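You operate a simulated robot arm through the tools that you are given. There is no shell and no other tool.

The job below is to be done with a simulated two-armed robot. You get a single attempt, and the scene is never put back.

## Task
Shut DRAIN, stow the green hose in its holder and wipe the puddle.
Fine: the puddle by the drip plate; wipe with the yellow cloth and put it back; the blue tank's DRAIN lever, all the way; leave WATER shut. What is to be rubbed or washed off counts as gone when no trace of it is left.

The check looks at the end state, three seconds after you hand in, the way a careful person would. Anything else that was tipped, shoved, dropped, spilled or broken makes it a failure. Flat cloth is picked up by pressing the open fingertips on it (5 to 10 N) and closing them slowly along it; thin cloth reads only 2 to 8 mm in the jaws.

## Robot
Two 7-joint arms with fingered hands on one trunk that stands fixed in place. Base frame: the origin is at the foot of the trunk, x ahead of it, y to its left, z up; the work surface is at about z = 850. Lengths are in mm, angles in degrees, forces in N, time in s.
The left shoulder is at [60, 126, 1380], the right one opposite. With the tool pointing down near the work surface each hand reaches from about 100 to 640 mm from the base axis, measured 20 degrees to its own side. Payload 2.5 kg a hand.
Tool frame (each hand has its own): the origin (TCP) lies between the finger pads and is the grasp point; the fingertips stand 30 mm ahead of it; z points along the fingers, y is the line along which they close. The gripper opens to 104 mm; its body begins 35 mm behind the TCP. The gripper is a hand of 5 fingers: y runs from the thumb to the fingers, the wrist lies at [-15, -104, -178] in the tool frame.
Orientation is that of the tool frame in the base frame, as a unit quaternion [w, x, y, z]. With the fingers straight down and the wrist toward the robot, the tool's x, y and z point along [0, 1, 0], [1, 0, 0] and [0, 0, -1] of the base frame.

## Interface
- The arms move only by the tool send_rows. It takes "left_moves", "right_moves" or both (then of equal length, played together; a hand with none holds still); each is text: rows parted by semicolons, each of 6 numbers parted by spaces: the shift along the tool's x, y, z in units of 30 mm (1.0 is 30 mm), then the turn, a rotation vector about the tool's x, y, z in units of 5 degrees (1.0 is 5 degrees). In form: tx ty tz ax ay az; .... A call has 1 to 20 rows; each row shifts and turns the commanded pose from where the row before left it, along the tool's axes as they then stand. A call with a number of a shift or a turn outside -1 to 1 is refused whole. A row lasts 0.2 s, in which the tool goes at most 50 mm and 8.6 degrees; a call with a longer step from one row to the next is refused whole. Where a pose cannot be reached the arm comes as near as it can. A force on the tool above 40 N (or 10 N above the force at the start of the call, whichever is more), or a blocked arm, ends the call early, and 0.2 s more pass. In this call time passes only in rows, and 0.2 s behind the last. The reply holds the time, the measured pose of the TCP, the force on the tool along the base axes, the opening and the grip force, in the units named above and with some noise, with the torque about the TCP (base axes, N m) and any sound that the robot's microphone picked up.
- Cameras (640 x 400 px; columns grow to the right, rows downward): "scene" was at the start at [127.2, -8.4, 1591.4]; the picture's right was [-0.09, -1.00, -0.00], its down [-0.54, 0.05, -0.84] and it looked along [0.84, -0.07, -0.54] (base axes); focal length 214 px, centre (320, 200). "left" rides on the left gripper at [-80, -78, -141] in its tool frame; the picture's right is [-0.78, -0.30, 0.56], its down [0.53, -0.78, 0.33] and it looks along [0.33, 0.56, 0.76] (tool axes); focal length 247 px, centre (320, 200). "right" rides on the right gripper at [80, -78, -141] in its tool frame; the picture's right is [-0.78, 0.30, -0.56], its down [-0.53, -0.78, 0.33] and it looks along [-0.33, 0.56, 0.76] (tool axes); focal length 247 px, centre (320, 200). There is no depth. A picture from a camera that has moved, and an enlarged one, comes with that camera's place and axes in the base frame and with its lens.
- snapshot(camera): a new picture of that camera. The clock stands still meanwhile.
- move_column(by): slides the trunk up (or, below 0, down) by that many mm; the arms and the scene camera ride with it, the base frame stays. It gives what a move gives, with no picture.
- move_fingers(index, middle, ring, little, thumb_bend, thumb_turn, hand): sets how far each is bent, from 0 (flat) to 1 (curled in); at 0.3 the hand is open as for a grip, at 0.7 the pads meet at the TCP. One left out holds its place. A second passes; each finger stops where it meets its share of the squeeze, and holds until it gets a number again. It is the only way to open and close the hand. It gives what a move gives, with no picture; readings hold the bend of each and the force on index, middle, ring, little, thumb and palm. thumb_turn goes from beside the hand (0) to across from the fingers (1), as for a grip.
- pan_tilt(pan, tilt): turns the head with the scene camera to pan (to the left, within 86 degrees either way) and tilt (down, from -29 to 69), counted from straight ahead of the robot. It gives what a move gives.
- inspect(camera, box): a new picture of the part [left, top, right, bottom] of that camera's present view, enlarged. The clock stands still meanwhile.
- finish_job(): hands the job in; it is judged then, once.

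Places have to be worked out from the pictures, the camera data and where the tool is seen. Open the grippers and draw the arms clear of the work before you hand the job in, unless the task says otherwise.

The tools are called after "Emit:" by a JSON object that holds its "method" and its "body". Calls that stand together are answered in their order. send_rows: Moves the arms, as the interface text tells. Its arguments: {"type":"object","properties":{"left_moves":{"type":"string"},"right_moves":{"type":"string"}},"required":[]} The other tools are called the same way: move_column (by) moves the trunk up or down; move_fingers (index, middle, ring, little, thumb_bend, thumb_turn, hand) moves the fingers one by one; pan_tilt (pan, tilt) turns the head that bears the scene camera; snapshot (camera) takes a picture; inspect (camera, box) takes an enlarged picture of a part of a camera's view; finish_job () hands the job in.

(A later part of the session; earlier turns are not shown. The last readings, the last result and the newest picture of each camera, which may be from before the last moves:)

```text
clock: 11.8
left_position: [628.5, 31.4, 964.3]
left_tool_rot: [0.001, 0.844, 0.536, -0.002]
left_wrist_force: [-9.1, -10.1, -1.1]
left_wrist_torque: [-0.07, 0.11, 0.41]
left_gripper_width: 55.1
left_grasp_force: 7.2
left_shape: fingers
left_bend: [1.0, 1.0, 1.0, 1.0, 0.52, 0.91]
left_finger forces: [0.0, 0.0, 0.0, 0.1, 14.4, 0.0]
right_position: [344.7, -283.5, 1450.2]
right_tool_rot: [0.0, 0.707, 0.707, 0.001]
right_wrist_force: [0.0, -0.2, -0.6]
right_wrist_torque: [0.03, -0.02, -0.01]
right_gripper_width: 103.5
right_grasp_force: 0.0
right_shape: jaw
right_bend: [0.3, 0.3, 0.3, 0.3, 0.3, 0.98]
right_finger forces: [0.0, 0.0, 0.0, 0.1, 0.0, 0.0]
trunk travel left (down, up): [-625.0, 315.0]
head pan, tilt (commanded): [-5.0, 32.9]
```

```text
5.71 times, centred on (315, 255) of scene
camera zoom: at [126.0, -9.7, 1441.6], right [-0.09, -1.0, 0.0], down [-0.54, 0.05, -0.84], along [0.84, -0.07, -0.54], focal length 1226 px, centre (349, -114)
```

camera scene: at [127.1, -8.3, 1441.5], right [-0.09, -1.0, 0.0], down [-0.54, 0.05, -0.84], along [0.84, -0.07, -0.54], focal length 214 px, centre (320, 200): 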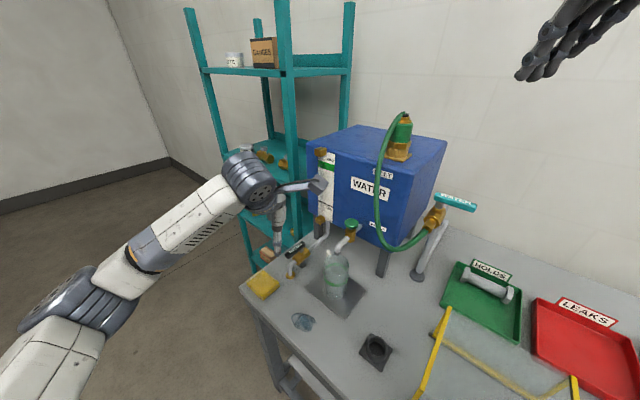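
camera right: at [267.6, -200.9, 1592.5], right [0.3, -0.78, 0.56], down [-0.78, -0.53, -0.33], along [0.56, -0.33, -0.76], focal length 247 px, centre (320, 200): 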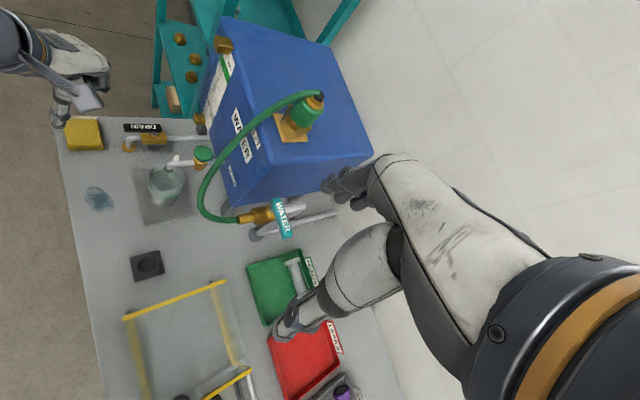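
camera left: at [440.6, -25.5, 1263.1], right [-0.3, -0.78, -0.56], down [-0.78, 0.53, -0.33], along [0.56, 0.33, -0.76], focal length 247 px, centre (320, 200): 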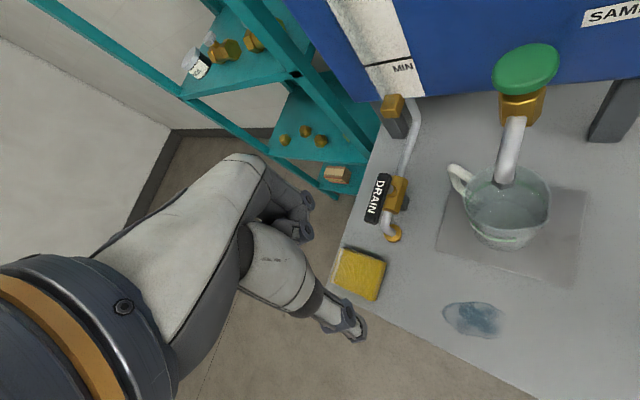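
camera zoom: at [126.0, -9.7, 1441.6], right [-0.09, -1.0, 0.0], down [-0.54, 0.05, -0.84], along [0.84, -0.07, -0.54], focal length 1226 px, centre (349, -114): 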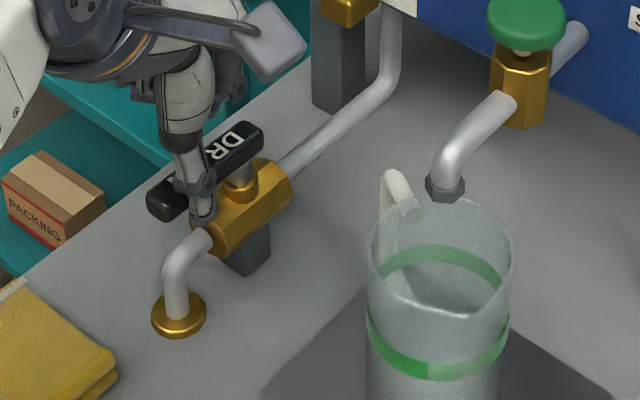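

At 14 N the lever has not moved that way, and the shut WATER lever (turned to the right of its outlet) suggests these valves shut the other way round. I back the thumb off, rise, and prepare to push from the left side with the index finger.

Emit:
{"method": "send_rows", "body": {"left_moves": "-0.3 -0.12 0 0 0 0;-0.3 -0.12 0 0 0 0;0 0 -0.9 0 0 0;0 0 -0.9 0 0 0;0 0 -0.9 0 0 0;0 0 -0.9 0 0 0;0 0 -0.9 0 0 0"}}

Emit:
{"method": "inspect", "body": {"camera": "scene", "box": [280, 210, 360, 290]}}

Emit:
{"method": "move_fingers", "body": {"hand": "left", "index": 0.25, "middle": 1.0, "ring": 1.0, "little": 1.0, "thumb_bend": 0.5, "thumb_turn": 1.0}}

Emit:
{"method": "snapshot", "body": {"camera": "left"}}

Emit:
{"method": "inspect", "body": {"camera": "right", "box": [50, 0, 250, 160]}}

```text
clock: 13.3
left_position: [618.3, 20.6, 1097.5]
left_tool_rot: [0.0, 0.843, 0.537, 0.0]
left_wrist_force: [-0.4, 1.0, 0.2]
left_wrist_torque: [-0.03, 0.0, 0.02]
left_gripper_width: 53.4
left_grasp_force: 0.0
left_shape: fingers
left_bend: [1.0, 1.0, 1.0, 1.0, 0.55, 0.97]
left_finger forces: [0.0, 0.0, 0.0, 0.0, 0.0, 0.0]
right_position: [345.1, -281.1, 1451.2]
right_tool_rot: [0.0, 0.707, 0.707, 0.0]
right_wrist_force: [0.4, 1.1, -0.2]
right_wrist_torque: [-0.03, -0.02, 0.02]
right_gripper_width: 103.6
right_grasp_force: 0.2
right_shape: jaw
right_bend: [0.3, 0.3, 0.3, 0.3, 0.3, 0.98]
right_finger forces: [0.0, 0.0, 0.1, 0.1, 0.0, 0.0]
trunk travel left (down, up): [-625.0, 315.0]
head pan, tilt (commanded): [-5.0, 32.9]
```

```text
5.00 times, centred on (320, 250) of scene
camera zoom: at [127.0, -8.4, 1441.4], right [-0.09, -1.0, 0.0], down [-0.54, 0.05, -0.84], along [0.84, -0.07, -0.54], focal length 1072 px, centre (320, -50)
```

zoom: 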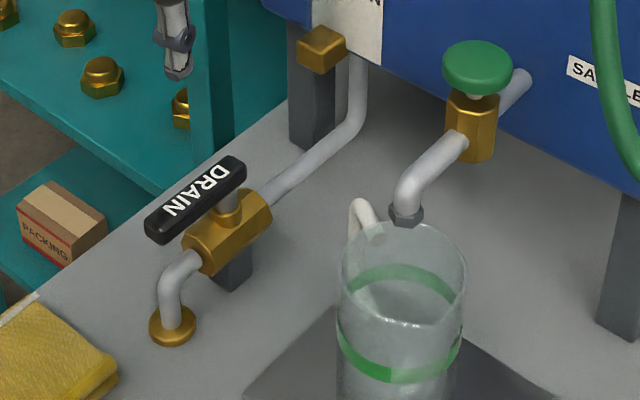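

```text
clock: 14.3
left_position: [617.8, 20.3, 1097.8]
left_tool_rot: [0.001, 0.843, 0.538, -0.001]
left_wrist_force: [-0.7, -0.3, -0.3]
left_wrist_torque: [-0.01, 0.01, -0.03]
left_gripper_width: 84.7
left_grasp_force: 0.0
left_shape: fingers
left_bend: [0.25, 1.0, 1.0, 1.0, 0.5, 1.0]
left_finger forces: [0.1, 0.0, 0.1, 0.0, 0.0, 0.1]
right_position: [345.5, -282.7, 1449.8]
right_tool_rot: [0.0, 0.706, 0.708, 0.001]
right_wrist_force: [0.9, -1.0, 0.0]
right_wrist_torque: [0.0, 0.02, 0.03]
right_gripper_width: 103.5
right_grasp_force: 0.1
right_shape: jaw
right_bend: [0.3, 0.3, 0.3, 0.3, 0.3, 0.98]
right_finger forces: [0.0, 0.0, 0.0, 0.1, 0.0, 0.0]
trunk travel left (down, up): [-625.0, 315.0]
head pan, tilt (commanded): [-5.0, 32.9]
```

```text
taken
camera left: at [514.9, -18.9, 1238.6], right [-0.6, -0.58, -0.56], down [-0.48, 0.81, -0.33], along [0.64, 0.07, -0.76], focal length 247 px, centre (320, 200)
```

left: 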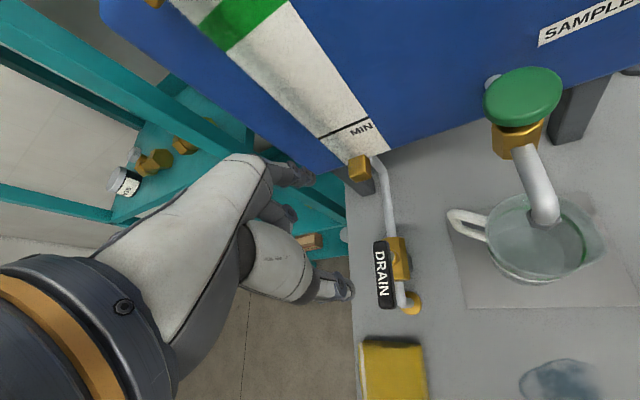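

```text
2.50 times, centred on (150, 80) of right
camera zoom: at [267.6, -200.9, 1592.5], right [0.3, -0.78, 0.56], down [-0.78, -0.53, -0.33], along [0.56, -0.33, -0.76], focal length 617 px, centre (745, 500)
```

zoom: 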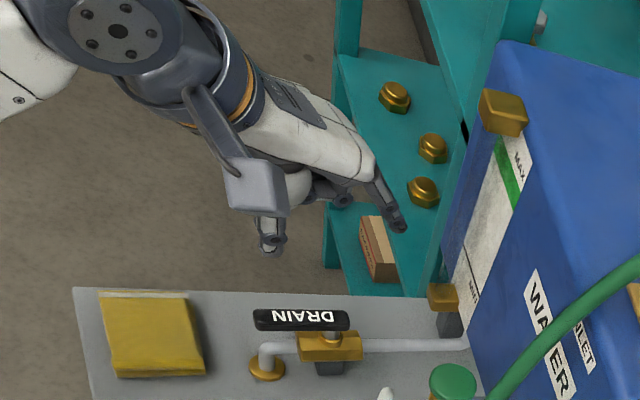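

The lever is unmoved. The index tip now sits at about tool (−5, 66, +25), so I carry the hand to the lever's left side (thumb and wrist on the near-left) and look before lowering.

Emit:
{"method": "send_rows", "body": {"left_moves": "0 0 0 0 0 1;0.37 -0.685 0 0 0 0;0.37 -0.685 0 0 0 0;0.37 -0.685 0 0 0 0;0.37 -0.685 0 0 0 0;0 0 0.9 0 0 0;0 0 0.9 0 0 0"}}

Emit:
{"method": "snapshot", "body": {"camera": "left"}}

Emit:
{"method": "inspect", "body": {"camera": "scene", "box": [240, 170, 360, 290]}}

Emit:
{"method": "inspect", "body": {"camera": "right", "box": [50, 30, 230, 170]}}

```text
clock: 15.9
left_position: [569.6, 100.0, 1042.2]
left_tool_rot: [0.0, 0.866, 0.5, 0.0]
left_wrist_force: [0.4, 0.7, 0.3]
left_wrist_torque: [0.0, 0.0, -0.01]
left_gripper_width: 85.1
left_grasp_force: 0.2
left_shape: fingers
left_bend: [0.25, 1.0, 1.0, 1.0, 0.5, 1.0]
left_finger forces: [0.0, 0.1, 0.0, 0.1, 0.0, 0.1]
right_position: [345.4, -282.0, 1450.0]
right_tool_rot: [0.0, 0.707, 0.707, 0.0]
right_wrist_force: [0.1, 0.0, 1.0]
right_wrist_torque: [0.02, 0.0, 0.04]
right_gripper_width: 103.8
right_grasp_force: 0.1
right_shape: jaw
right_bend: [0.3, 0.3, 0.3, 0.3, 0.3, 0.98]
right_finger forces: [0.0, 0.0, 0.0, 0.0, 0.0, 0.1]
trunk travel left (down, up): [-625.0, 315.0]
head pan, tilt (commanded): [-5.0, 32.9]
```

```text
taken
camera left: at [462.4, 69.8, 1184.7], right [-0.64, -0.53, -0.56], down [-0.41, 0.85, -0.33], along [0.65, 0.01, -0.76], focal length 247 px, centre (320, 200)
```

left: 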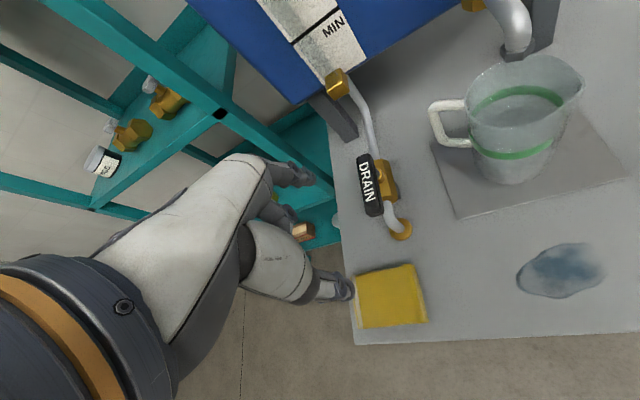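

```text
3.33 times, centred on (300, 230) of scene
camera zoom: at [127.3, -8.2, 1441.5], right [-0.09, -1.0, 0.0], down [-0.54, 0.05, -0.84], along [0.84, -0.07, -0.54], focal length 715 px, centre (387, 100)
```

zoom: 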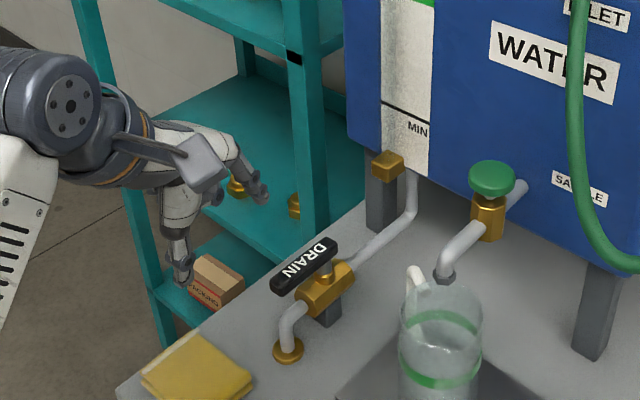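

```text
2.86 times, centred on (140, 100) of right
camera zoom: at [267.7, -200.7, 1592.5], right [0.3, -0.78, 0.56], down [-0.78, -0.53, -0.33], along [0.56, -0.33, -0.76], focal length 706 px, centre (834, 486)
```

zoom: 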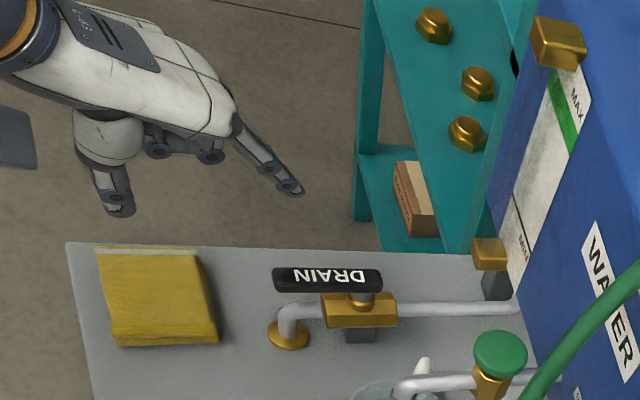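

The index tip is at about (627, 62), ~14 mm clear of the lever's left side. I lower it beside the lever and push it gently toward the right.

Emit:
{"method": "send_rows", "body": {"left_moves": "0 0 0.98 0 0 0;0 0 0.98 0 0 0;0 0 0.98 0 0 0;-0.229 -0.06 0 0 0 0;-0.229 -0.06 0 0 0 0;-0.17 -0.1 0 0 0 0;-0.17 -0.1 0 0 0 0"}}

Emit:
{"method": "inspect", "body": {"camera": "scene", "box": [260, 200, 360, 290]}}

Emit:
{"method": "inspect", "body": {"camera": "right", "box": [80, 60, 230, 180]}}

Emit:
{"method": "snapshot", "body": {"camera": "left"}}

```text
clock: 17.6
left_position: [547.5, 84.7, 955.5]
left_tool_rot: [0.0, 0.865, 0.501, 0.0]
left_wrist_force: [1.2, 0.8, 0.5]
left_wrist_torque: [0.02, 0.01, 0.02]
left_gripper_width: 85.0
left_grasp_force: 0.4
left_shape: fingers
left_bend: [0.25, 1.0, 1.0, 1.0, 0.5, 1.0]
left_finger forces: [0.3, 0.1, 0.0, 0.2, 0.1, 0.0]
right_position: [344.8, -281.8, 1450.6]
right_tool_rot: [0.0, 0.708, 0.707, 0.0]
right_wrist_force: [0.2, 0.0, 1.4]
right_wrist_torque: [-0.01, 0.0, -0.03]
right_gripper_width: 103.7
right_grasp_force: 0.1
right_shape: jaw
right_bend: [0.3, 0.3, 0.3, 0.3, 0.3, 0.98]
right_finger forces: [0.0, 0.0, 0.0, 0.0, 0.0, 0.0]
trunk travel left (down, up): [-625.0, 315.0]
head pan, tilt (commanded): [-5.0, 32.9]
```

```text
4.44 times, centred on (310, 245) of scene
camera zoom: at [127.2, -8.3, 1441.4], right [-0.09, -1.0, 0.0], down [-0.54, 0.05, -0.84], along [0.84, -0.07, -0.54], focal length 953 px, centre (364, 0)
```

zoom: 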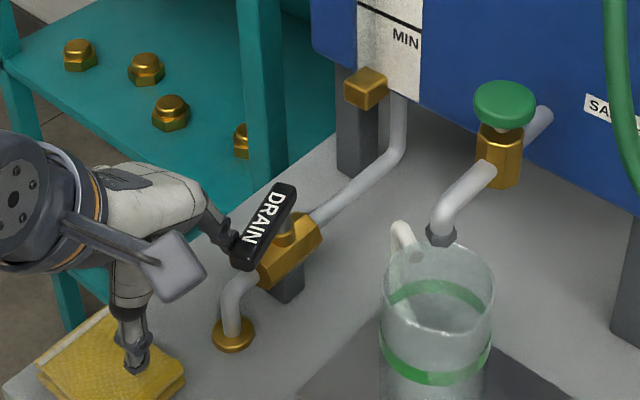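

```text
3.33 times, centred on (155, 120) of right
camera zoom: at [267.6, -200.8, 1592.5], right [0.3, -0.78, 0.56], down [-0.78, -0.53, -0.33], along [0.56, -0.33, -0.76], focal length 823 px, centre (870, 467)
```

zoom: 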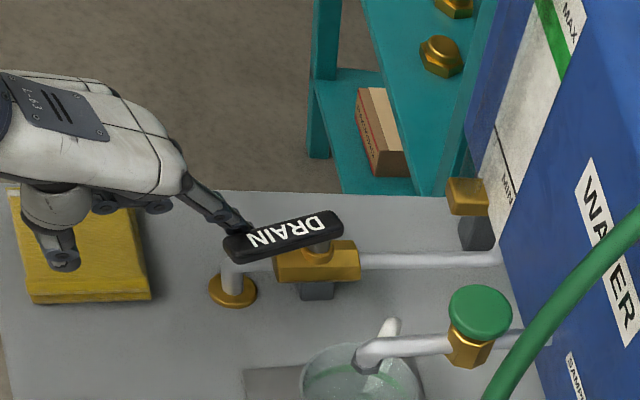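

```text
taken
camera left: at [440.8, 53.5, 1096.7], right [-0.64, -0.53, -0.56], down [-0.41, 0.85, -0.33], along [0.65, 0.01, -0.76], focal length 247 px, centre (320, 200)
```

left: 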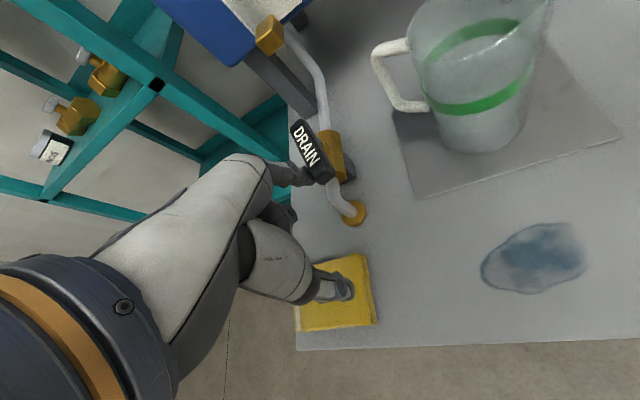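

The lever turns easily this way. I continue along the arc to about half way and check again.

Emit:
{"method": "send_rows", "body": {"left_moves": "-0.19 -0.054 0 0 0 0;-0.19 -0.054 0 0 0 0;-0.2 -0.002 0 0 0 0;-0.2 -0.002 0 0 0 0;-0.194 0.048 0 0 0 0;-0.194 0.048 0 0 0 0"}}

Emit:
{"method": "inspect", "body": {"camera": "scene", "box": [260, 200, 360, 290]}}

Emit:
{"method": "inspect", "body": {"camera": "right", "box": [80, 60, 230, 180]}}

```text
clock: 18.9
left_position: [529.0, 54.8, 956.1]
left_tool_rot: [0.0, 0.866, 0.5, 0.0]
left_wrist_force: [0.4, 1.1, -0.2]
left_wrist_torque: [0.01, 0.05, 0.03]
left_gripper_width: 84.6
left_grasp_force: 0.1
left_shape: fingers
left_bend: [0.25, 1.0, 1.0, 1.0, 0.5, 1.0]
left_finger forces: [0.4, 0.0, 0.0, 0.0, 0.0, 0.1]
right_position: [346.1, -281.0, 1451.3]
right_tool_rot: [0.0, 0.706, 0.708, 0.0]
right_wrist_force: [0.3, 0.2, 0.3]
right_wrist_torque: [0.03, 0.03, 0.01]
right_gripper_width: 103.7
right_grasp_force: 0.0
right_shape: jaw
right_bend: [0.3, 0.3, 0.3, 0.3, 0.3, 0.98]
right_finger forces: [0.0, 0.1, 0.1, 0.0, 0.1, 0.1]
trunk travel left (down, up): [-625.0, 315.0]
head pan, tilt (commanded): [-5.0, 32.9]
```

```text
4.44 times, centred on (310, 245) of scene
camera zoom: at [127.2, -8.4, 1441.4], right [-0.09, -1.0, 0.0], down [-0.54, 0.05, -0.84], along [0.84, -0.07, -0.54], focal length 953 px, centre (364, 0)
```

zoom: 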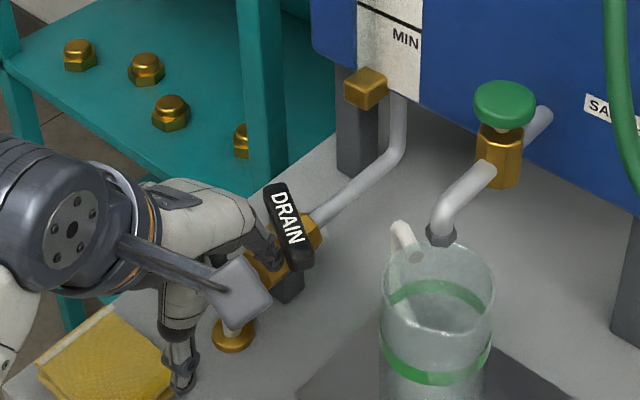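

```text
3.33 times, centred on (155, 120) of right
camera zoom: at [267.6, -200.9, 1592.5], right [0.3, -0.78, 0.56], down [-0.78, -0.53, -0.33], along [0.56, -0.33, -0.76], focal length 823 px, centre (870, 467)
```

zoom: 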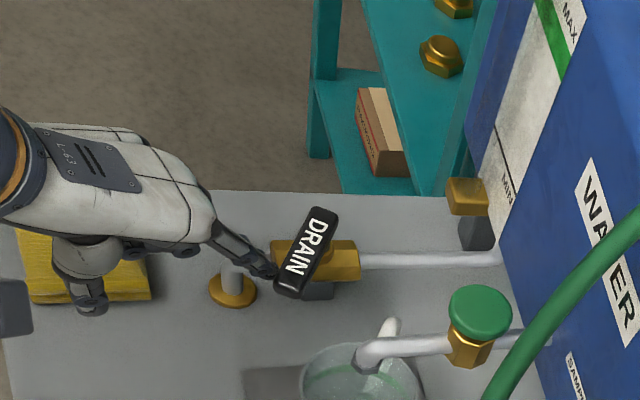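

The lever is about 60° round and still light. I go on to the stop, past 90° of command in small steps, watching the force.

Emit:
{"method": "send_rows", "body": {"left_moves": "-0.172 0.098 0 0 0 0;-0.172 0.098 0 0 0 0;-0.143 0.14 0 0 0 0;-0.143 0.14 0 0 0 0;-0.122 0.175 0 0 0 0"}}

Emit:
{"method": "inspect", "body": {"camera": "scene", "box": [260, 200, 360, 290]}}

Emit:
{"method": "inspect", "body": {"camera": "right", "box": [80, 60, 230, 180]}}

```text
clock: 20.1
left_position: [534.9, 25.8, 956.5]
left_tool_rot: [0.0, 0.865, 0.501, 0.0]
left_wrist_force: [-0.8, 2.4, 0.2]
left_wrist_torque: [0.03, 0.02, 0.01]
left_gripper_width: 82.3
left_grasp_force: 1.4
left_shape: fingers
left_bend: [0.26, 1.0, 1.0, 1.0, 0.5, 1.0]
left_finger forces: [2.5, 0.0, 0.0, 0.0, 0.0, 0.0]
right_position: [345.6, -281.0, 1451.8]
right_tool_rot: [0.0, 0.708, 0.706, 0.0]
right_wrist_force: [-0.1, 0.3, -0.2]
right_wrist_torque: [-0.04, 0.0, -0.03]
right_gripper_width: 103.5
right_grasp_force: 0.1
right_shape: jaw
right_bend: [0.3, 0.3, 0.3, 0.3, 0.3, 0.98]
right_finger forces: [0.1, 0.0, 0.0, 0.0, 0.1, 0.1]
trunk travel left (down, up): [-625.0, 315.0]
head pan, tilt (commanded): [-5.0, 32.9]
```

```text
4.44 times, centred on (310, 245) of scene
camera zoom: at [126.9, -8.1, 1441.5], right [-0.09, -1.0, 0.0], down [-0.54, 0.05, -0.84], along [0.84, -0.07, -0.54], focal length 953 px, centre (364, 0)
```

zoom: 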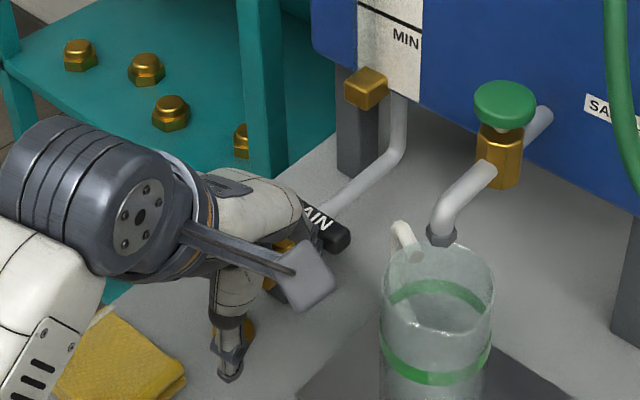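

```text
3.33 times, centred on (155, 120) of right
camera zoom: at [267.3, -200.5, 1592.6], right [0.3, -0.78, 0.56], down [-0.78, -0.53, -0.33], along [0.56, -0.33, -0.76], focal length 823 px, centre (870, 467)
```

zoom: 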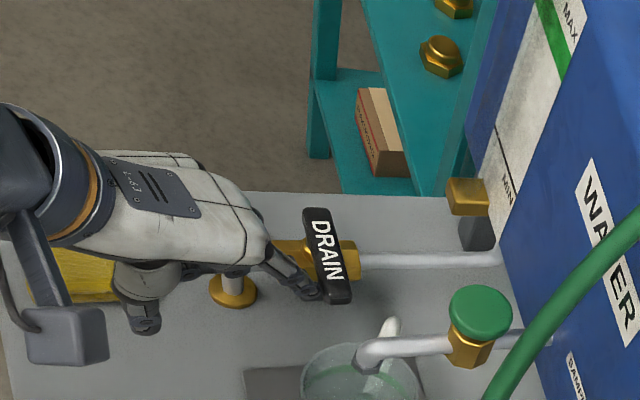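

The lever looks square to the pipe now, with 2.5 N on the finger. I press a little further to make sure it rests on its stop.

Emit:
{"method": "send_rows", "body": {"left_moves": "-0.05 0.19 0 0 0 0;-0.05 0.19 0 0 0 0"}}

Emit:
{"method": "inspect", "body": {"camera": "right", "box": [110, 90, 190, 170]}}

```text
clock: 20.8
left_position: [543.6, 18.4, 956.3]
left_tool_rot: [0.0, 0.866, 0.5, -0.001]
left_wrist_force: [-6.7, 8.6, 3.6]
left_wrist_torque: [0.05, 0.01, 0.15]
left_gripper_width: 71.3
left_grasp_force: 5.1
left_shape: fingers
left_bend: [0.32, 1.0, 1.0, 1.0, 0.5, 1.0]
left_finger forces: [10.7, 0.0, 0.0, 0.1, 0.1, 0.0]
right_position: [344.9, -281.3, 1451.5]
right_tool_rot: [0.001, 0.707, 0.707, 0.0]
right_wrist_force: [-0.2, 0.2, -0.2]
right_wrist_torque: [0.0, 0.02, -0.03]
right_gripper_width: 103.7
right_grasp_force: 0.1
right_shape: jaw
right_bend: [0.3, 0.3, 0.3, 0.3, 0.3, 0.98]
right_finger forces: [0.0, 0.1, 0.1, 0.1, 0.1, 0.1]
trunk travel left (down, up): [-625.0, 315.0]
head pan, tilt (commanded): [-5.0, 32.9]
```

```text
5.00 times, centred on (150, 130) of right
camera zoom: at [266.3, -199.8, 1592.9], right [0.29, -0.78, 0.56], down [-0.78, -0.53, -0.33], along [0.56, -0.34, -0.76], focal length 1235 px, centre (1170, 550)
```

zoom: 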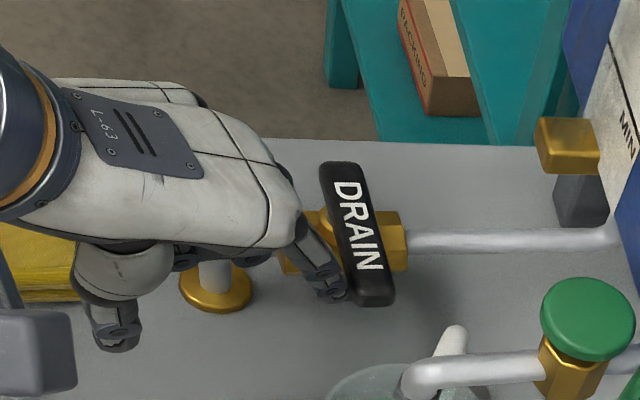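

The lever stands square to the pipe and resists at ~11 N: it is on its stop, DRAIN is shut. I back the finger off and lift the left hand away.

Emit:
{"method": "send_rows", "body": {"left_moves": "0.216 -0.805 0 0 0 0;0.216 -0.805 0 0 0 0;0 0 -0.9 0 0 0;0 0 -0.9 0 0 0;0 0 -0.9 0 0 0;0 0 -0.9 0 0 0;0 0 -0.9 0 0 0;0.5 -0.8 0 0 0 0;0.5 -0.8 0 0 0 0;0.5 -0.8 0 0 0 0"}}

Emit:
{"method": "move_fingers", "body": {"hand": "left", "index": 0.3, "middle": 0.3, "ring": 0.3, "little": 0.3, "thumb_bend": 0.3, "thumb_turn": 1.0}}

Emit:
{"method": "snapshot", "body": {"camera": "scene"}}

Emit:
{"method": "snapshot", "body": {"camera": "left"}}

Emit:
{"method": "inspect", "body": {"camera": "scene", "box": [260, 200, 360, 290]}}

```text
clock: 22.9
left_position: [468.2, 128.6, 1092.7]
left_tool_rot: [0.001, 0.866, 0.5, 0.0]
left_wrist_force: [-0.4, -0.4, 0.3]
left_wrist_torque: [0.03, -0.02, -0.02]
left_gripper_width: 84.6
left_grasp_force: 0.0
left_shape: fingers
left_bend: [0.25, 1.0, 1.0, 1.0, 0.5, 1.0]
left_finger forces: [0.0, 0.1, 0.0, 0.0, 0.1, 0.1]
right_position: [345.8, -282.1, 1451.3]
right_tool_rot: [0.0, 0.708, 0.707, 0.0]
right_wrist_force: [0.1, 0.1, -0.1]
right_wrist_torque: [0.01, -0.01, -0.01]
right_gripper_width: 103.5
right_grasp_force: 0.0
right_shape: jaw
right_bend: [0.3, 0.3, 0.3, 0.3, 0.3, 0.98]
right_finger forces: [0.0, 0.1, 0.0, 0.0, 0.0, 0.1]
trunk travel left (down, up): [-625.0, 315.0]
head pan, tilt (commanded): [-5.0, 32.9]
```

```text
clock: 23.9
left_position: [467.7, 127.4, 1092.0]
left_tool_rot: [0.0, 0.866, 0.5, -0.001]
left_wrist_force: [-0.5, -0.1, 0.2]
left_wrist_torque: [-0.04, 0.03, 0.02]
left_gripper_width: 103.0
left_grasp_force: 0.0
left_shape: fingers
left_bend: [0.3, 0.3, 0.3, 0.3, 0.3, 0.98]
left_finger forces: [0.0, 0.1, 0.0, 0.0, 0.0, 0.0]
right_position: [345.5, -282.6, 1449.6]
right_tool_rot: [0.0, 0.706, 0.708, 0.0]
right_wrist_force: [0.6, -0.1, 0.2]
right_wrist_torque: [0.02, 0.0, -0.01]
right_gripper_width: 103.8
right_grasp_force: 0.2
right_shape: jaw
right_bend: [0.3, 0.3, 0.3, 0.3, 0.3, 0.98]
right_finger forces: [0.1, 0.0, 0.0, 0.1, 0.0, 0.1]
trunk travel left (down, up): [-625.0, 315.0]
head pan, tilt (commanded): [-5.0, 32.9]
```

```text
taken
camera scene: at [127.2, -8.4, 1441.4], right [-0.09, -1.0, 0.0], down [-0.54, 0.05, -0.84], along [0.84, -0.07, -0.54], focal length 214 px, centre (320, 200)
```

scene: 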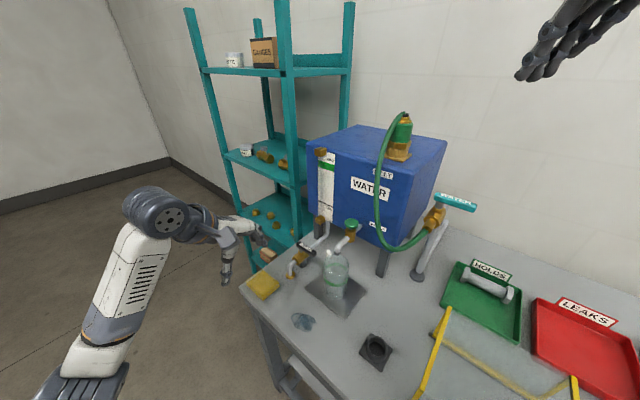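

```text
taken
camera left: at [361.5, 97.1, 1232.1], right [-0.64, -0.53, -0.56], down [-0.41, 0.85, -0.33], along [0.65, 0.01, -0.76], focal length 247 px, centre (320, 200)
```

left: 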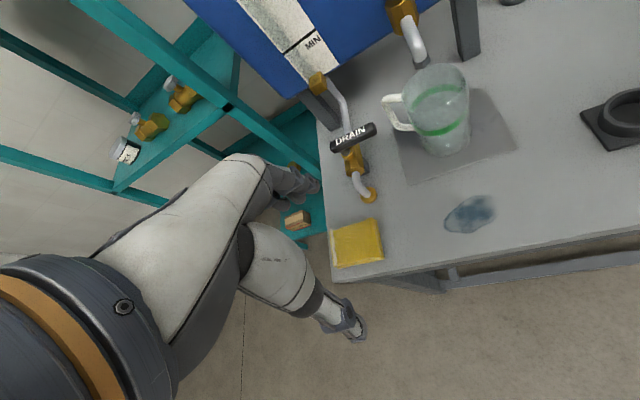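

```text
4.44 times, centred on (310, 245) of scene
camera zoom: at [127.2, -8.4, 1441.4], right [-0.09, -1.0, 0.0], down [-0.54, 0.05, -0.84], along [0.84, -0.07, -0.54], focal length 953 px, centre (364, 0)
```

zoom: 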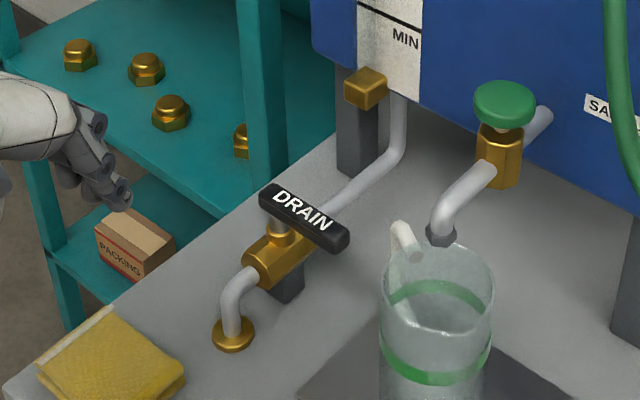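

DRAIN is shut. I raise the trunk back for the reach over the tank and then look closely at the hose end on the INLET from the new viewpoints.

Emit:
{"method": "move_column", "body": {"by": 150}}

Emit:
{"method": "inspect", "body": {"camera": "scene", "box": [365, 165, 425, 215]}}

Emit:
{"method": "inspect", "body": {"camera": "right", "box": [160, 60, 400, 240]}}

Emit:
{"method": "inspect", "body": {"camera": "left", "box": [480, 0, 640, 100]}}

```text
clock: 25.7
left_position: [468.9, 127.5, 1241.2]
left_tool_rot: [0.001, 0.866, 0.5, -0.001]
left_wrist_force: [-0.2, 0.3, -0.4]
left_wrist_torque: [-0.01, 0.01, 0.0]
left_gripper_width: 102.9
left_grasp_force: 0.1
left_shape: fingers
left_bend: [0.3, 0.3, 0.3, 0.3, 0.3, 0.98]
left_finger forces: [0.0, 0.0, 0.0, 0.1, 0.1, 0.1]
right_position: [346.7, -281.8, 1600.4]
right_tool_rot: [0.0, 0.707, 0.708, 0.001]
right_wrist_force: [-0.1, -0.3, -0.1]
right_wrist_torque: [-0.04, 0.01, 0.03]
right_gripper_width: 103.5
right_grasp_force: 0.2
right_shape: jaw
right_bend: [0.3, 0.3, 0.3, 0.3, 0.3, 0.98]
right_finger forces: [0.0, 0.0, 0.0, 0.1, 0.1, 0.0]
trunk travel left (down, up): [-775.0, 165.0]
head pan, tilt (commanded): [-5.0, 32.9]
```

```text
8.00 times, centred on (395, 190) of scene
camera zoom: at [127.3, -8.4, 1591.4], right [-0.09, -1.0, 0.0], down [-0.54, 0.05, -0.84], along [0.84, -0.07, -0.54], focal length 1716 px, centre (-280, 280)
```

zoom: 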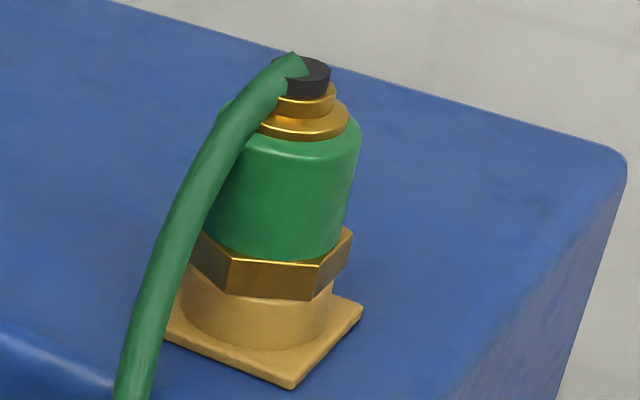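

```text
2.22 times, centred on (280, 150) of right
camera zoom: at [267.7, -200.9, 1742.4], right [0.3, -0.78, 0.56], down [-0.78, -0.53, -0.33], along [0.56, -0.33, -0.76], focal length 549 px, centre (409, 311)
```

zoom: 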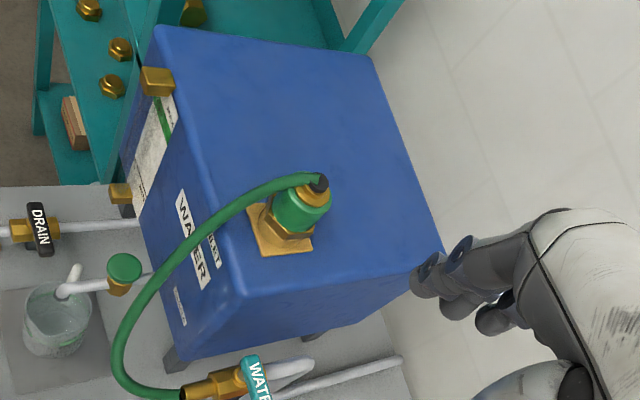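

```text
4.00 times, centred on (560, 50) of left
camera zoom: at [361.5, 97.1, 1382.0], right [-0.64, -0.52, -0.56], down [-0.41, 0.85, -0.33], along [0.65, 0.01, -0.76], focal length 988 px, centre (-640, 800)
```

zoom: 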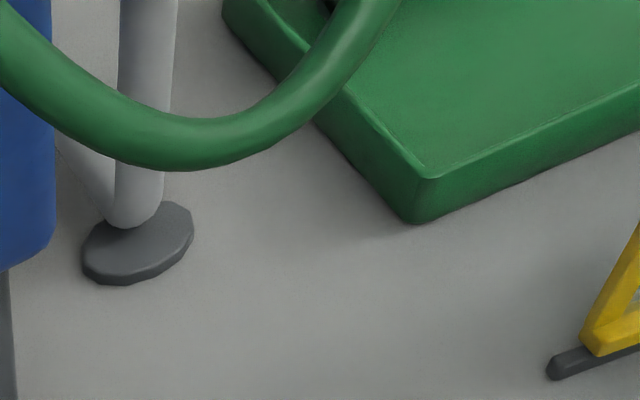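

The hose coupling (hex, green sleeve, collar, black hose tail) stands on the tan inlet socket at about (608, −243), sleeve centre z≈1310, tail top ≈1358; the hose leaves toward the front. I turn the right hand 30° so the hose will pass between thumb and fingers, and move it above the coupling.

Emit:
{"method": "send_rows", "body": {"right_moves": "0 0 0 0 0 -1;0 0 0 0 0 -1;0 0 0 0 0 -1;0 0 0 0 0 -1;0 0 0 0 0 -1;0 0 0 0 0 -1;-0.322 0.818 0.333 0 0 0;-0.322 0.818 0.333 0 0 0;-0.322 0.818 0.333 0 0 0;-0.322 0.818 0.333 0 0 0;-0.322 0.818 0.333 0 0 0;-0.322 0.818 0.333 0 0 0;-0.322 0.818 0.333 0 0 0;-0.322 0.818 0.333 0 0 0;-0.322 0.818 0.333 0 0 0;-0.322 0.818 0.333 0 0 0"}}

Emit:
{"method": "snapshot", "body": {"camera": "scene"}}

Emit:
{"method": "snapshot", "body": {"camera": "right"}}

Emit:
{"method": "inspect", "body": {"camera": "scene", "box": [340, 80, 460, 220]}}

```text
clock: 29.1
left_position: [468.0, 126.4, 1241.6]
left_tool_rot: [0.0, 0.866, 0.5, -0.001]
left_wrist_force: [-0.4, 0.5, -0.4]
left_wrist_torque: [0.03, -0.01, 0.05]
left_gripper_width: 102.8
left_grasp_force: 0.1
left_shape: fingers
left_bend: [0.3, 0.3, 0.3, 0.3, 0.3, 0.98]
left_finger forces: [0.1, 0.1, 0.0, 0.1, 0.1, 0.0]
right_position: [435.2, -219.9, 1521.7]
right_tool_rot: [-0.002, 0.502, 0.865, 0.002]
right_wrist_force: [-0.4, 0.6, -0.3]
right_wrist_torque: [0.0, -0.02, -0.01]
right_gripper_width: 103.7
right_grasp_force: 0.1
right_shape: jaw
right_bend: [0.3, 0.3, 0.3, 0.3, 0.3, 0.98]
right_finger forces: [0.0, 0.1, 0.0, 0.0, 0.1, 0.0]
right hand out of reach, approached as far as the arm can: row 5, 6, 7, 8, 9, 10, 11, 12, 13, 14, 15, 16
trunk travel left (down, up): [-775.0, 165.0]
head pan, tilt (commanded): [-5.0, 32.9]
```

```text
taken
camera scene: at [127.2, -8.4, 1591.4], right [-0.09, -1.0, 0.0], down [-0.54, 0.05, -0.84], along [0.84, -0.07, -0.54], focal length 214 px, centre (320, 200)
```

scene: 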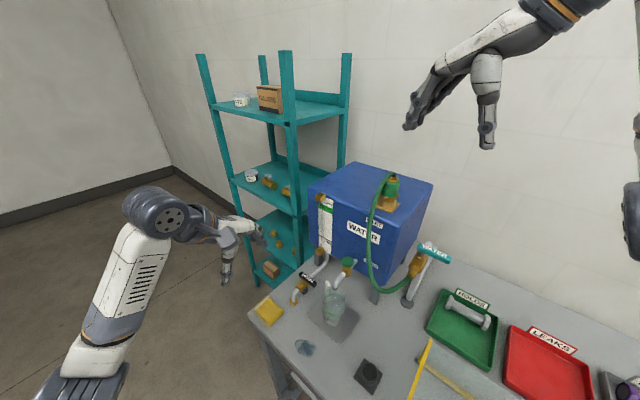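

```text
taken
camera right: at [328.3, -188.5, 1664.2], right [0.64, -0.53, 0.55], down [-0.41, -0.85, -0.34], along [0.65, -0.01, -0.76], focal length 247 px, centre (320, 200)
```

right: 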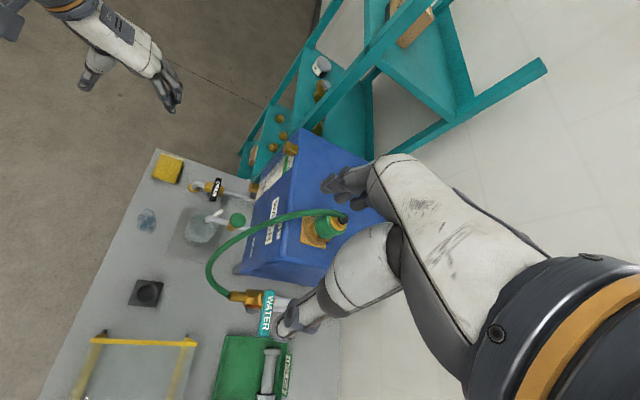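

```text
2.86 times, centred on (400, 150) of scene
camera zoom: at [127.2, -8.4, 1591.4], right [-0.09, -1.0, 0.0], down [-0.54, 0.05, -0.84], along [0.84, -0.07, -0.54], focal length 613 px, centre (91, 343)
```

zoom: 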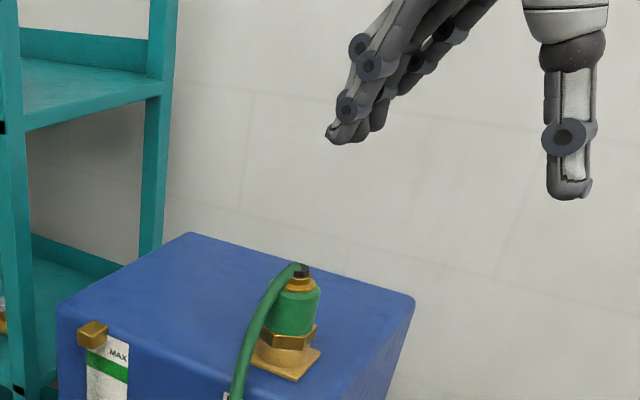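

The right arm ran out of reach: with the hand pointing down its wrist must sit above the shoulder. I raise the trunk fully, so the shoulder comes up to z≈1545, and then see where the hand stands.

Emit:
{"method": "move_column", "body": {"by": 165}}

Emit:
{"method": "snapshot", "body": {"camera": "scene"}}

```text
clock: 31.0
left_position: [467.9, 127.5, 1406.2]
left_tool_rot: [0.0, 0.866, 0.5, -0.001]
left_wrist_force: [-0.1, 0.2, -0.9]
left_wrist_torque: [0.02, 0.0, 0.0]
left_gripper_width: 103.1
left_grasp_force: 0.0
left_shape: fingers
left_bend: [0.3, 0.3, 0.3, 0.3, 0.3, 0.98]
left_finger forces: [0.0, 0.0, 0.0, 0.0, 0.0, 0.0]
right_position: [435.6, -219.3, 1687.1]
right_tool_rot: [-0.003, 0.502, 0.865, 0.002]
right_wrist_force: [-0.1, -0.2, -0.1]
right_wrist_torque: [0.0, -0.04, 0.03]
right_gripper_width: 103.5
right_grasp_force: 0.1
right_shape: jaw
right_bend: [0.3, 0.3, 0.3, 0.3, 0.3, 0.98]
right_finger forces: [0.0, 0.0, 0.0, 0.1, 0.0, 0.0]
trunk travel left (down, up): [-940.0, 0.0]
head pan, tilt (commanded): [-5.0, 32.9]
```

```text
taken
camera scene: at [127.3, -8.4, 1756.4], right [-0.09, -1.0, 0.0], down [-0.54, 0.05, -0.84], along [0.84, -0.07, -0.54], focal length 214 px, centre (320, 200)
```

scene: 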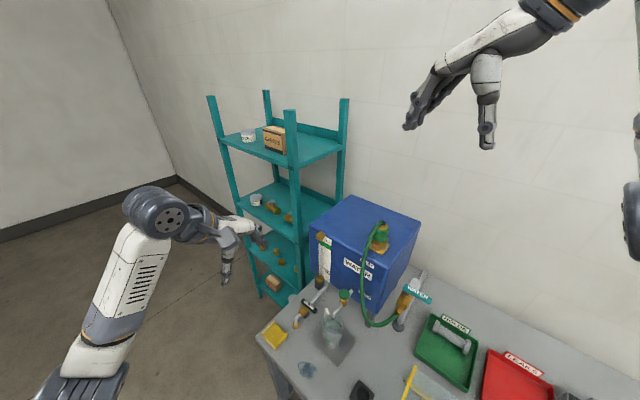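

The right hand rode up with the trunk to z=1687. I first lower it straight down a bit to see that it tracks again.

Emit:
{"method": "send_rows", "body": {"right_moves": "0 0 0.8 0 0 0;0 0 0.8 0 0 0;0 0 0.8 0 0 0;0 0 0.8 0 0 0;0 0 0.8 0 0 0;0 0 0.8 0 0 0"}}

```text
clock: 32.4
left_position: [467.9, 128.6, 1406.0]
left_tool_rot: [0.0, 0.866, 0.5, 0.0]
left_wrist_force: [0.0, 0.1, 0.1]
left_wrist_torque: [-0.02, 0.01, -0.01]
left_gripper_width: 102.8
left_grasp_force: 0.0
left_shape: fingers
left_bend: [0.3, 0.3, 0.3, 0.3, 0.3, 0.98]
left_finger forces: [0.0, 0.0, 0.1, 0.0, 0.0, 0.0]
right_position: [434.5, -219.4, 1541.4]
right_tool_rot: [-0.003, 0.503, 0.864, 0.003]
right_wrist_force: [-0.8, -0.5, 0.0]
right_wrist_torque: [-0.03, -0.02, 0.01]
right_gripper_width: 103.7
right_grasp_force: 0.0
right_shape: jaw
right_bend: [0.3, 0.3, 0.3, 0.3, 0.3, 0.98]
right_finger forces: [0.0, 0.1, 0.0, 0.0, 0.0, 0.1]
trunk travel left (down, up): [-940.0, 0.0]
head pan, tilt (commanded): [-5.0, 32.9]
```

It tracks. I now move forward over the coupling while descending to z≈1450.

Emit:
{"method": "send_rows", "body": {"right_moves": "-0.447 0.577 0.36 0 0 0;-0.447 0.577 0.36 0 0 0;-0.447 0.577 0.36 0 0 0;-0.447 0.577 0.36 0 0 0;-0.447 0.577 0.36 0 0 0;-0.447 0.577 0.36 0 0 0;-0.447 0.577 0.36 0 0 0;-0.447 0.577 0.36 0 0 0"}}

Emit:
{"method": "snapshot", "body": {"camera": "scene"}}

Emit:
{"method": "snapshot", "body": {"camera": "right"}}

Emit:
{"method": "snapshot", "body": {"camera": "left"}}

```text
clock: 34.2
left_position: [468.4, 127.7, 1406.1]
left_tool_rot: [0.001, 0.866, 0.5, -0.001]
left_wrist_force: [-0.3, 0.1, -0.1]
left_wrist_torque: [0.02, 0.01, 0.01]
left_gripper_width: 102.8
left_grasp_force: 0.0
left_shape: fingers
left_bend: [0.3, 0.3, 0.3, 0.3, 0.3, 0.98]
left_finger forces: [0.1, 0.0, 0.0, 0.0, 0.0, 0.0]
right_position: [479.0, -223.9, 1520.2]
right_tool_rot: [-0.003, 0.504, 0.864, 0.002]
right_wrist_force: [0.5, -0.5, -0.4]
right_wrist_torque: [0.01, 0.0, 0.04]
right_gripper_width: 103.7
right_grasp_force: 0.0
right_shape: jaw
right_bend: [0.3, 0.3, 0.3, 0.3, 0.3, 0.98]
right_finger forces: [0.0, 0.2, 0.1, 0.0, 0.1, 0.0]
right hand out of reach, approached as far as the arm can: row 3, 4, 5, 6, 7, 8
trunk travel left (down, up): [-940.0, 0.0]
head pan, tilt (commanded): [-5.0, 32.9]
```

```text
taken
camera scene: at [127.1, -8.3, 1756.5], right [-0.09, -1.0, 0.0], down [-0.54, 0.05, -0.84], along [0.84, -0.07, -0.54], focal length 214 px, centre (320, 200)
```

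scene: 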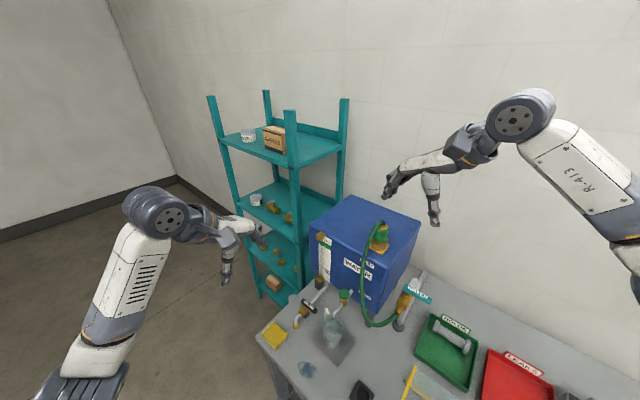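

```text
taken
camera right: at [371.5, -192.0, 1662.7], right [0.64, -0.53, 0.55], down [-0.41, -0.85, -0.34], along [0.65, -0.01, -0.76], focal length 247 px, centre (320, 200)
```

right: 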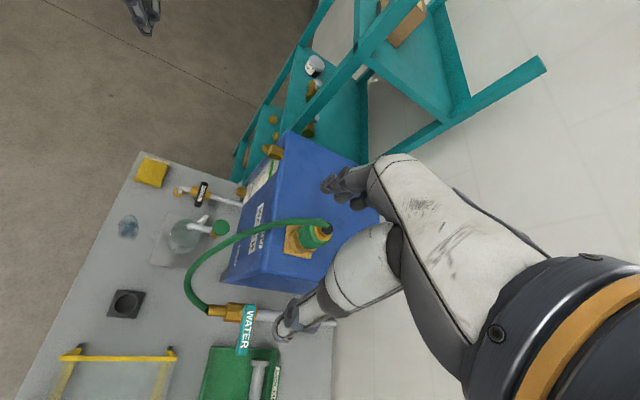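

```text
taken
camera left: at [361.4, 97.1, 1547.1], right [-0.64, -0.53, -0.56], down [-0.41, 0.85, -0.33], along [0.65, 0.01, -0.76], focal length 247 px, centre (320, 200)
```

left: 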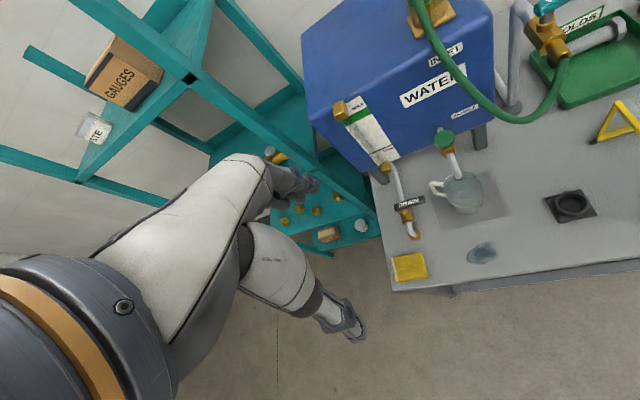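

The arm gets better reach the lower the wrist is. I lower the hand to z≈1420 here (fingertips still well above tank and hose), then go forward.

Emit:
{"method": "send_rows", "body": {"right_moves": "0 0 0.8 0 0 0;0 0 0.8 0 0 0;0 0 0.8 0 0 0;0 0 0.8 0 0 0;-0.447 0.577 0 0 0 0;-0.447 0.577 0 0 0 0;-0.447 0.577 0 0 0 0;-0.447 0.577 0 0 0 0;-0.447 0.577 0 0 0 0;-0.447 0.577 0 0 0 0"}}

Emit:
{"method": "snapshot", "body": {"camera": "scene"}}

Emit:
{"method": "snapshot", "body": {"camera": "right"}}

```text
clock: 36.4
left_position: [467.9, 127.4, 1406.3]
left_tool_rot: [0.0, 0.866, 0.5, 0.0]
left_wrist_force: [-0.5, 0.8, -0.4]
left_wrist_torque: [0.0, 0.03, -0.02]
left_gripper_width: 102.7
left_grasp_force: 0.1
left_shape: fingers
left_bend: [0.3, 0.3, 0.3, 0.3, 0.3, 0.98]
left_finger forces: [0.1, 0.0, 0.1, 0.0, 0.0, 0.0]
right_position: [484.9, -221.9, 1422.8]
right_tool_rot: [-0.002, 0.501, 0.865, 0.001]
right_wrist_force: [-0.3, 0.0, -0.6]
right_wrist_torque: [0.01, -0.02, 0.0]
right_gripper_width: 104.0
right_grasp_force: 0.1
right_shape: jaw
right_bend: [0.3, 0.3, 0.3, 0.3, 0.3, 0.98]
right_finger forces: [0.1, 0.0, 0.1, 0.0, 0.1, 0.0]
right hand out of reach, approached as far as the arm can: row 5, 6, 7, 8, 9, 10
trunk travel left (down, up): [-940.0, 0.0]
head pan, tilt (commanded): [-5.0, 32.9]
```

```text
taken
camera scene: at [127.3, -8.1, 1756.4], right [-0.09, -1.0, 0.0], down [-0.54, 0.05, -0.84], along [0.84, -0.07, -0.54], focal length 214 px, centre (320, 200)
```

scene: 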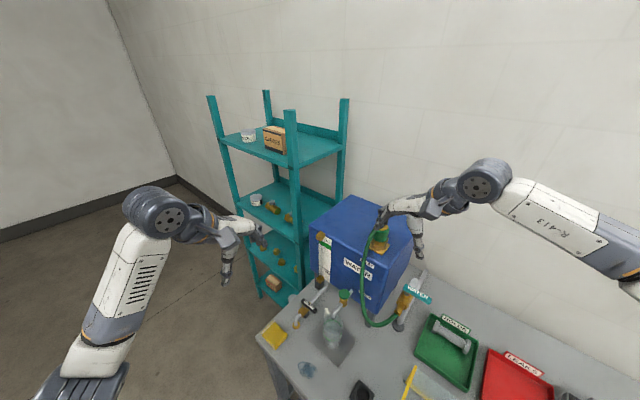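

```text
taken
camera right: at [377.7, -190.2, 1565.6], right [0.65, -0.53, 0.55], down [-0.41, -0.85, -0.34], along [0.65, -0.01, -0.76], focal length 247 px, centre (320, 200)
```

right: 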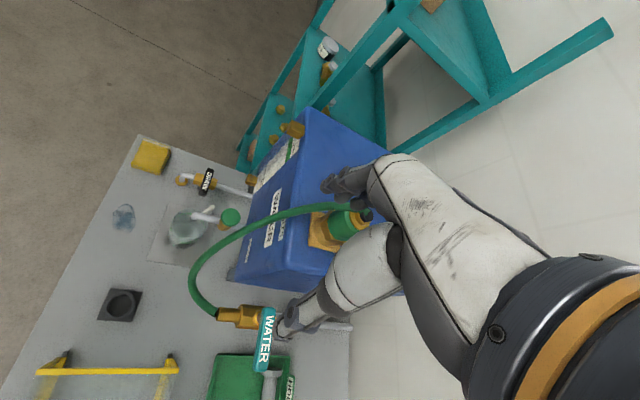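

The arm stops at x≈485 with this turned hand, likely a wrist joint limit. I turn the hand back to straight (θ=0) and try to go forward that way.

Emit:
{"method": "send_rows", "body": {"right_moves": "0 -0.3 0 0 0 1;0 -0.3 0 0 0 1;0 0 0 0 0 1;0 0 0 0 0 1;0 0 0 0 0 1;0 0 0 0 0 1;0 0.5 0 0 0 0;0 0.5 0 0 0 0;0 0.5 0 0 0 0;0 0.5 0 0 0 0"}}

Emit:
{"method": "snapshot", "body": {"camera": "scene"}}

```text
clock: 38.6
left_position: [467.4, 127.1, 1406.7]
left_tool_rot: [0.001, 0.866, 0.5, 0.0]
left_wrist_force: [0.8, -0.4, 0.4]
left_wrist_torque: [-0.01, 0.0, 0.02]
left_gripper_width: 103.2
left_grasp_force: 0.1
left_shape: fingers
left_bend: [0.3, 0.3, 0.3, 0.3, 0.3, 0.98]
left_finger forces: [0.1, 0.0, 0.0, 0.0, 0.0, 0.1]
right_position: [529.1, -228.4, 1424.2]
right_tool_rot: [-0.003, 0.709, 0.705, 0.001]
right_wrist_force: [0.0, 0.0, 0.6]
right_wrist_torque: [0.04, 0.01, 0.02]
right_gripper_width: 103.5
right_grasp_force: 0.1
right_shape: jaw
right_bend: [0.3, 0.3, 0.3, 0.3, 0.3, 0.98]
right_finger forces: [0.1, 0.1, 0.1, 0.0, 0.0, 0.0]
trunk travel left (down, up): [-940.0, 0.0]
head pan, tilt (commanded): [-5.0, 32.9]
```

```text
taken
camera scene: at [127.8, -8.2, 1756.4], right [-0.09, -1.0, 0.0], down [-0.54, 0.05, -0.84], along [0.84, -0.07, -0.54], focal length 214 px, centre (320, 200)
```

scene: 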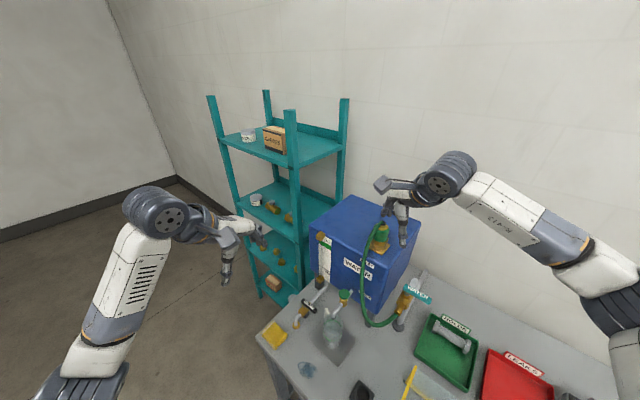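

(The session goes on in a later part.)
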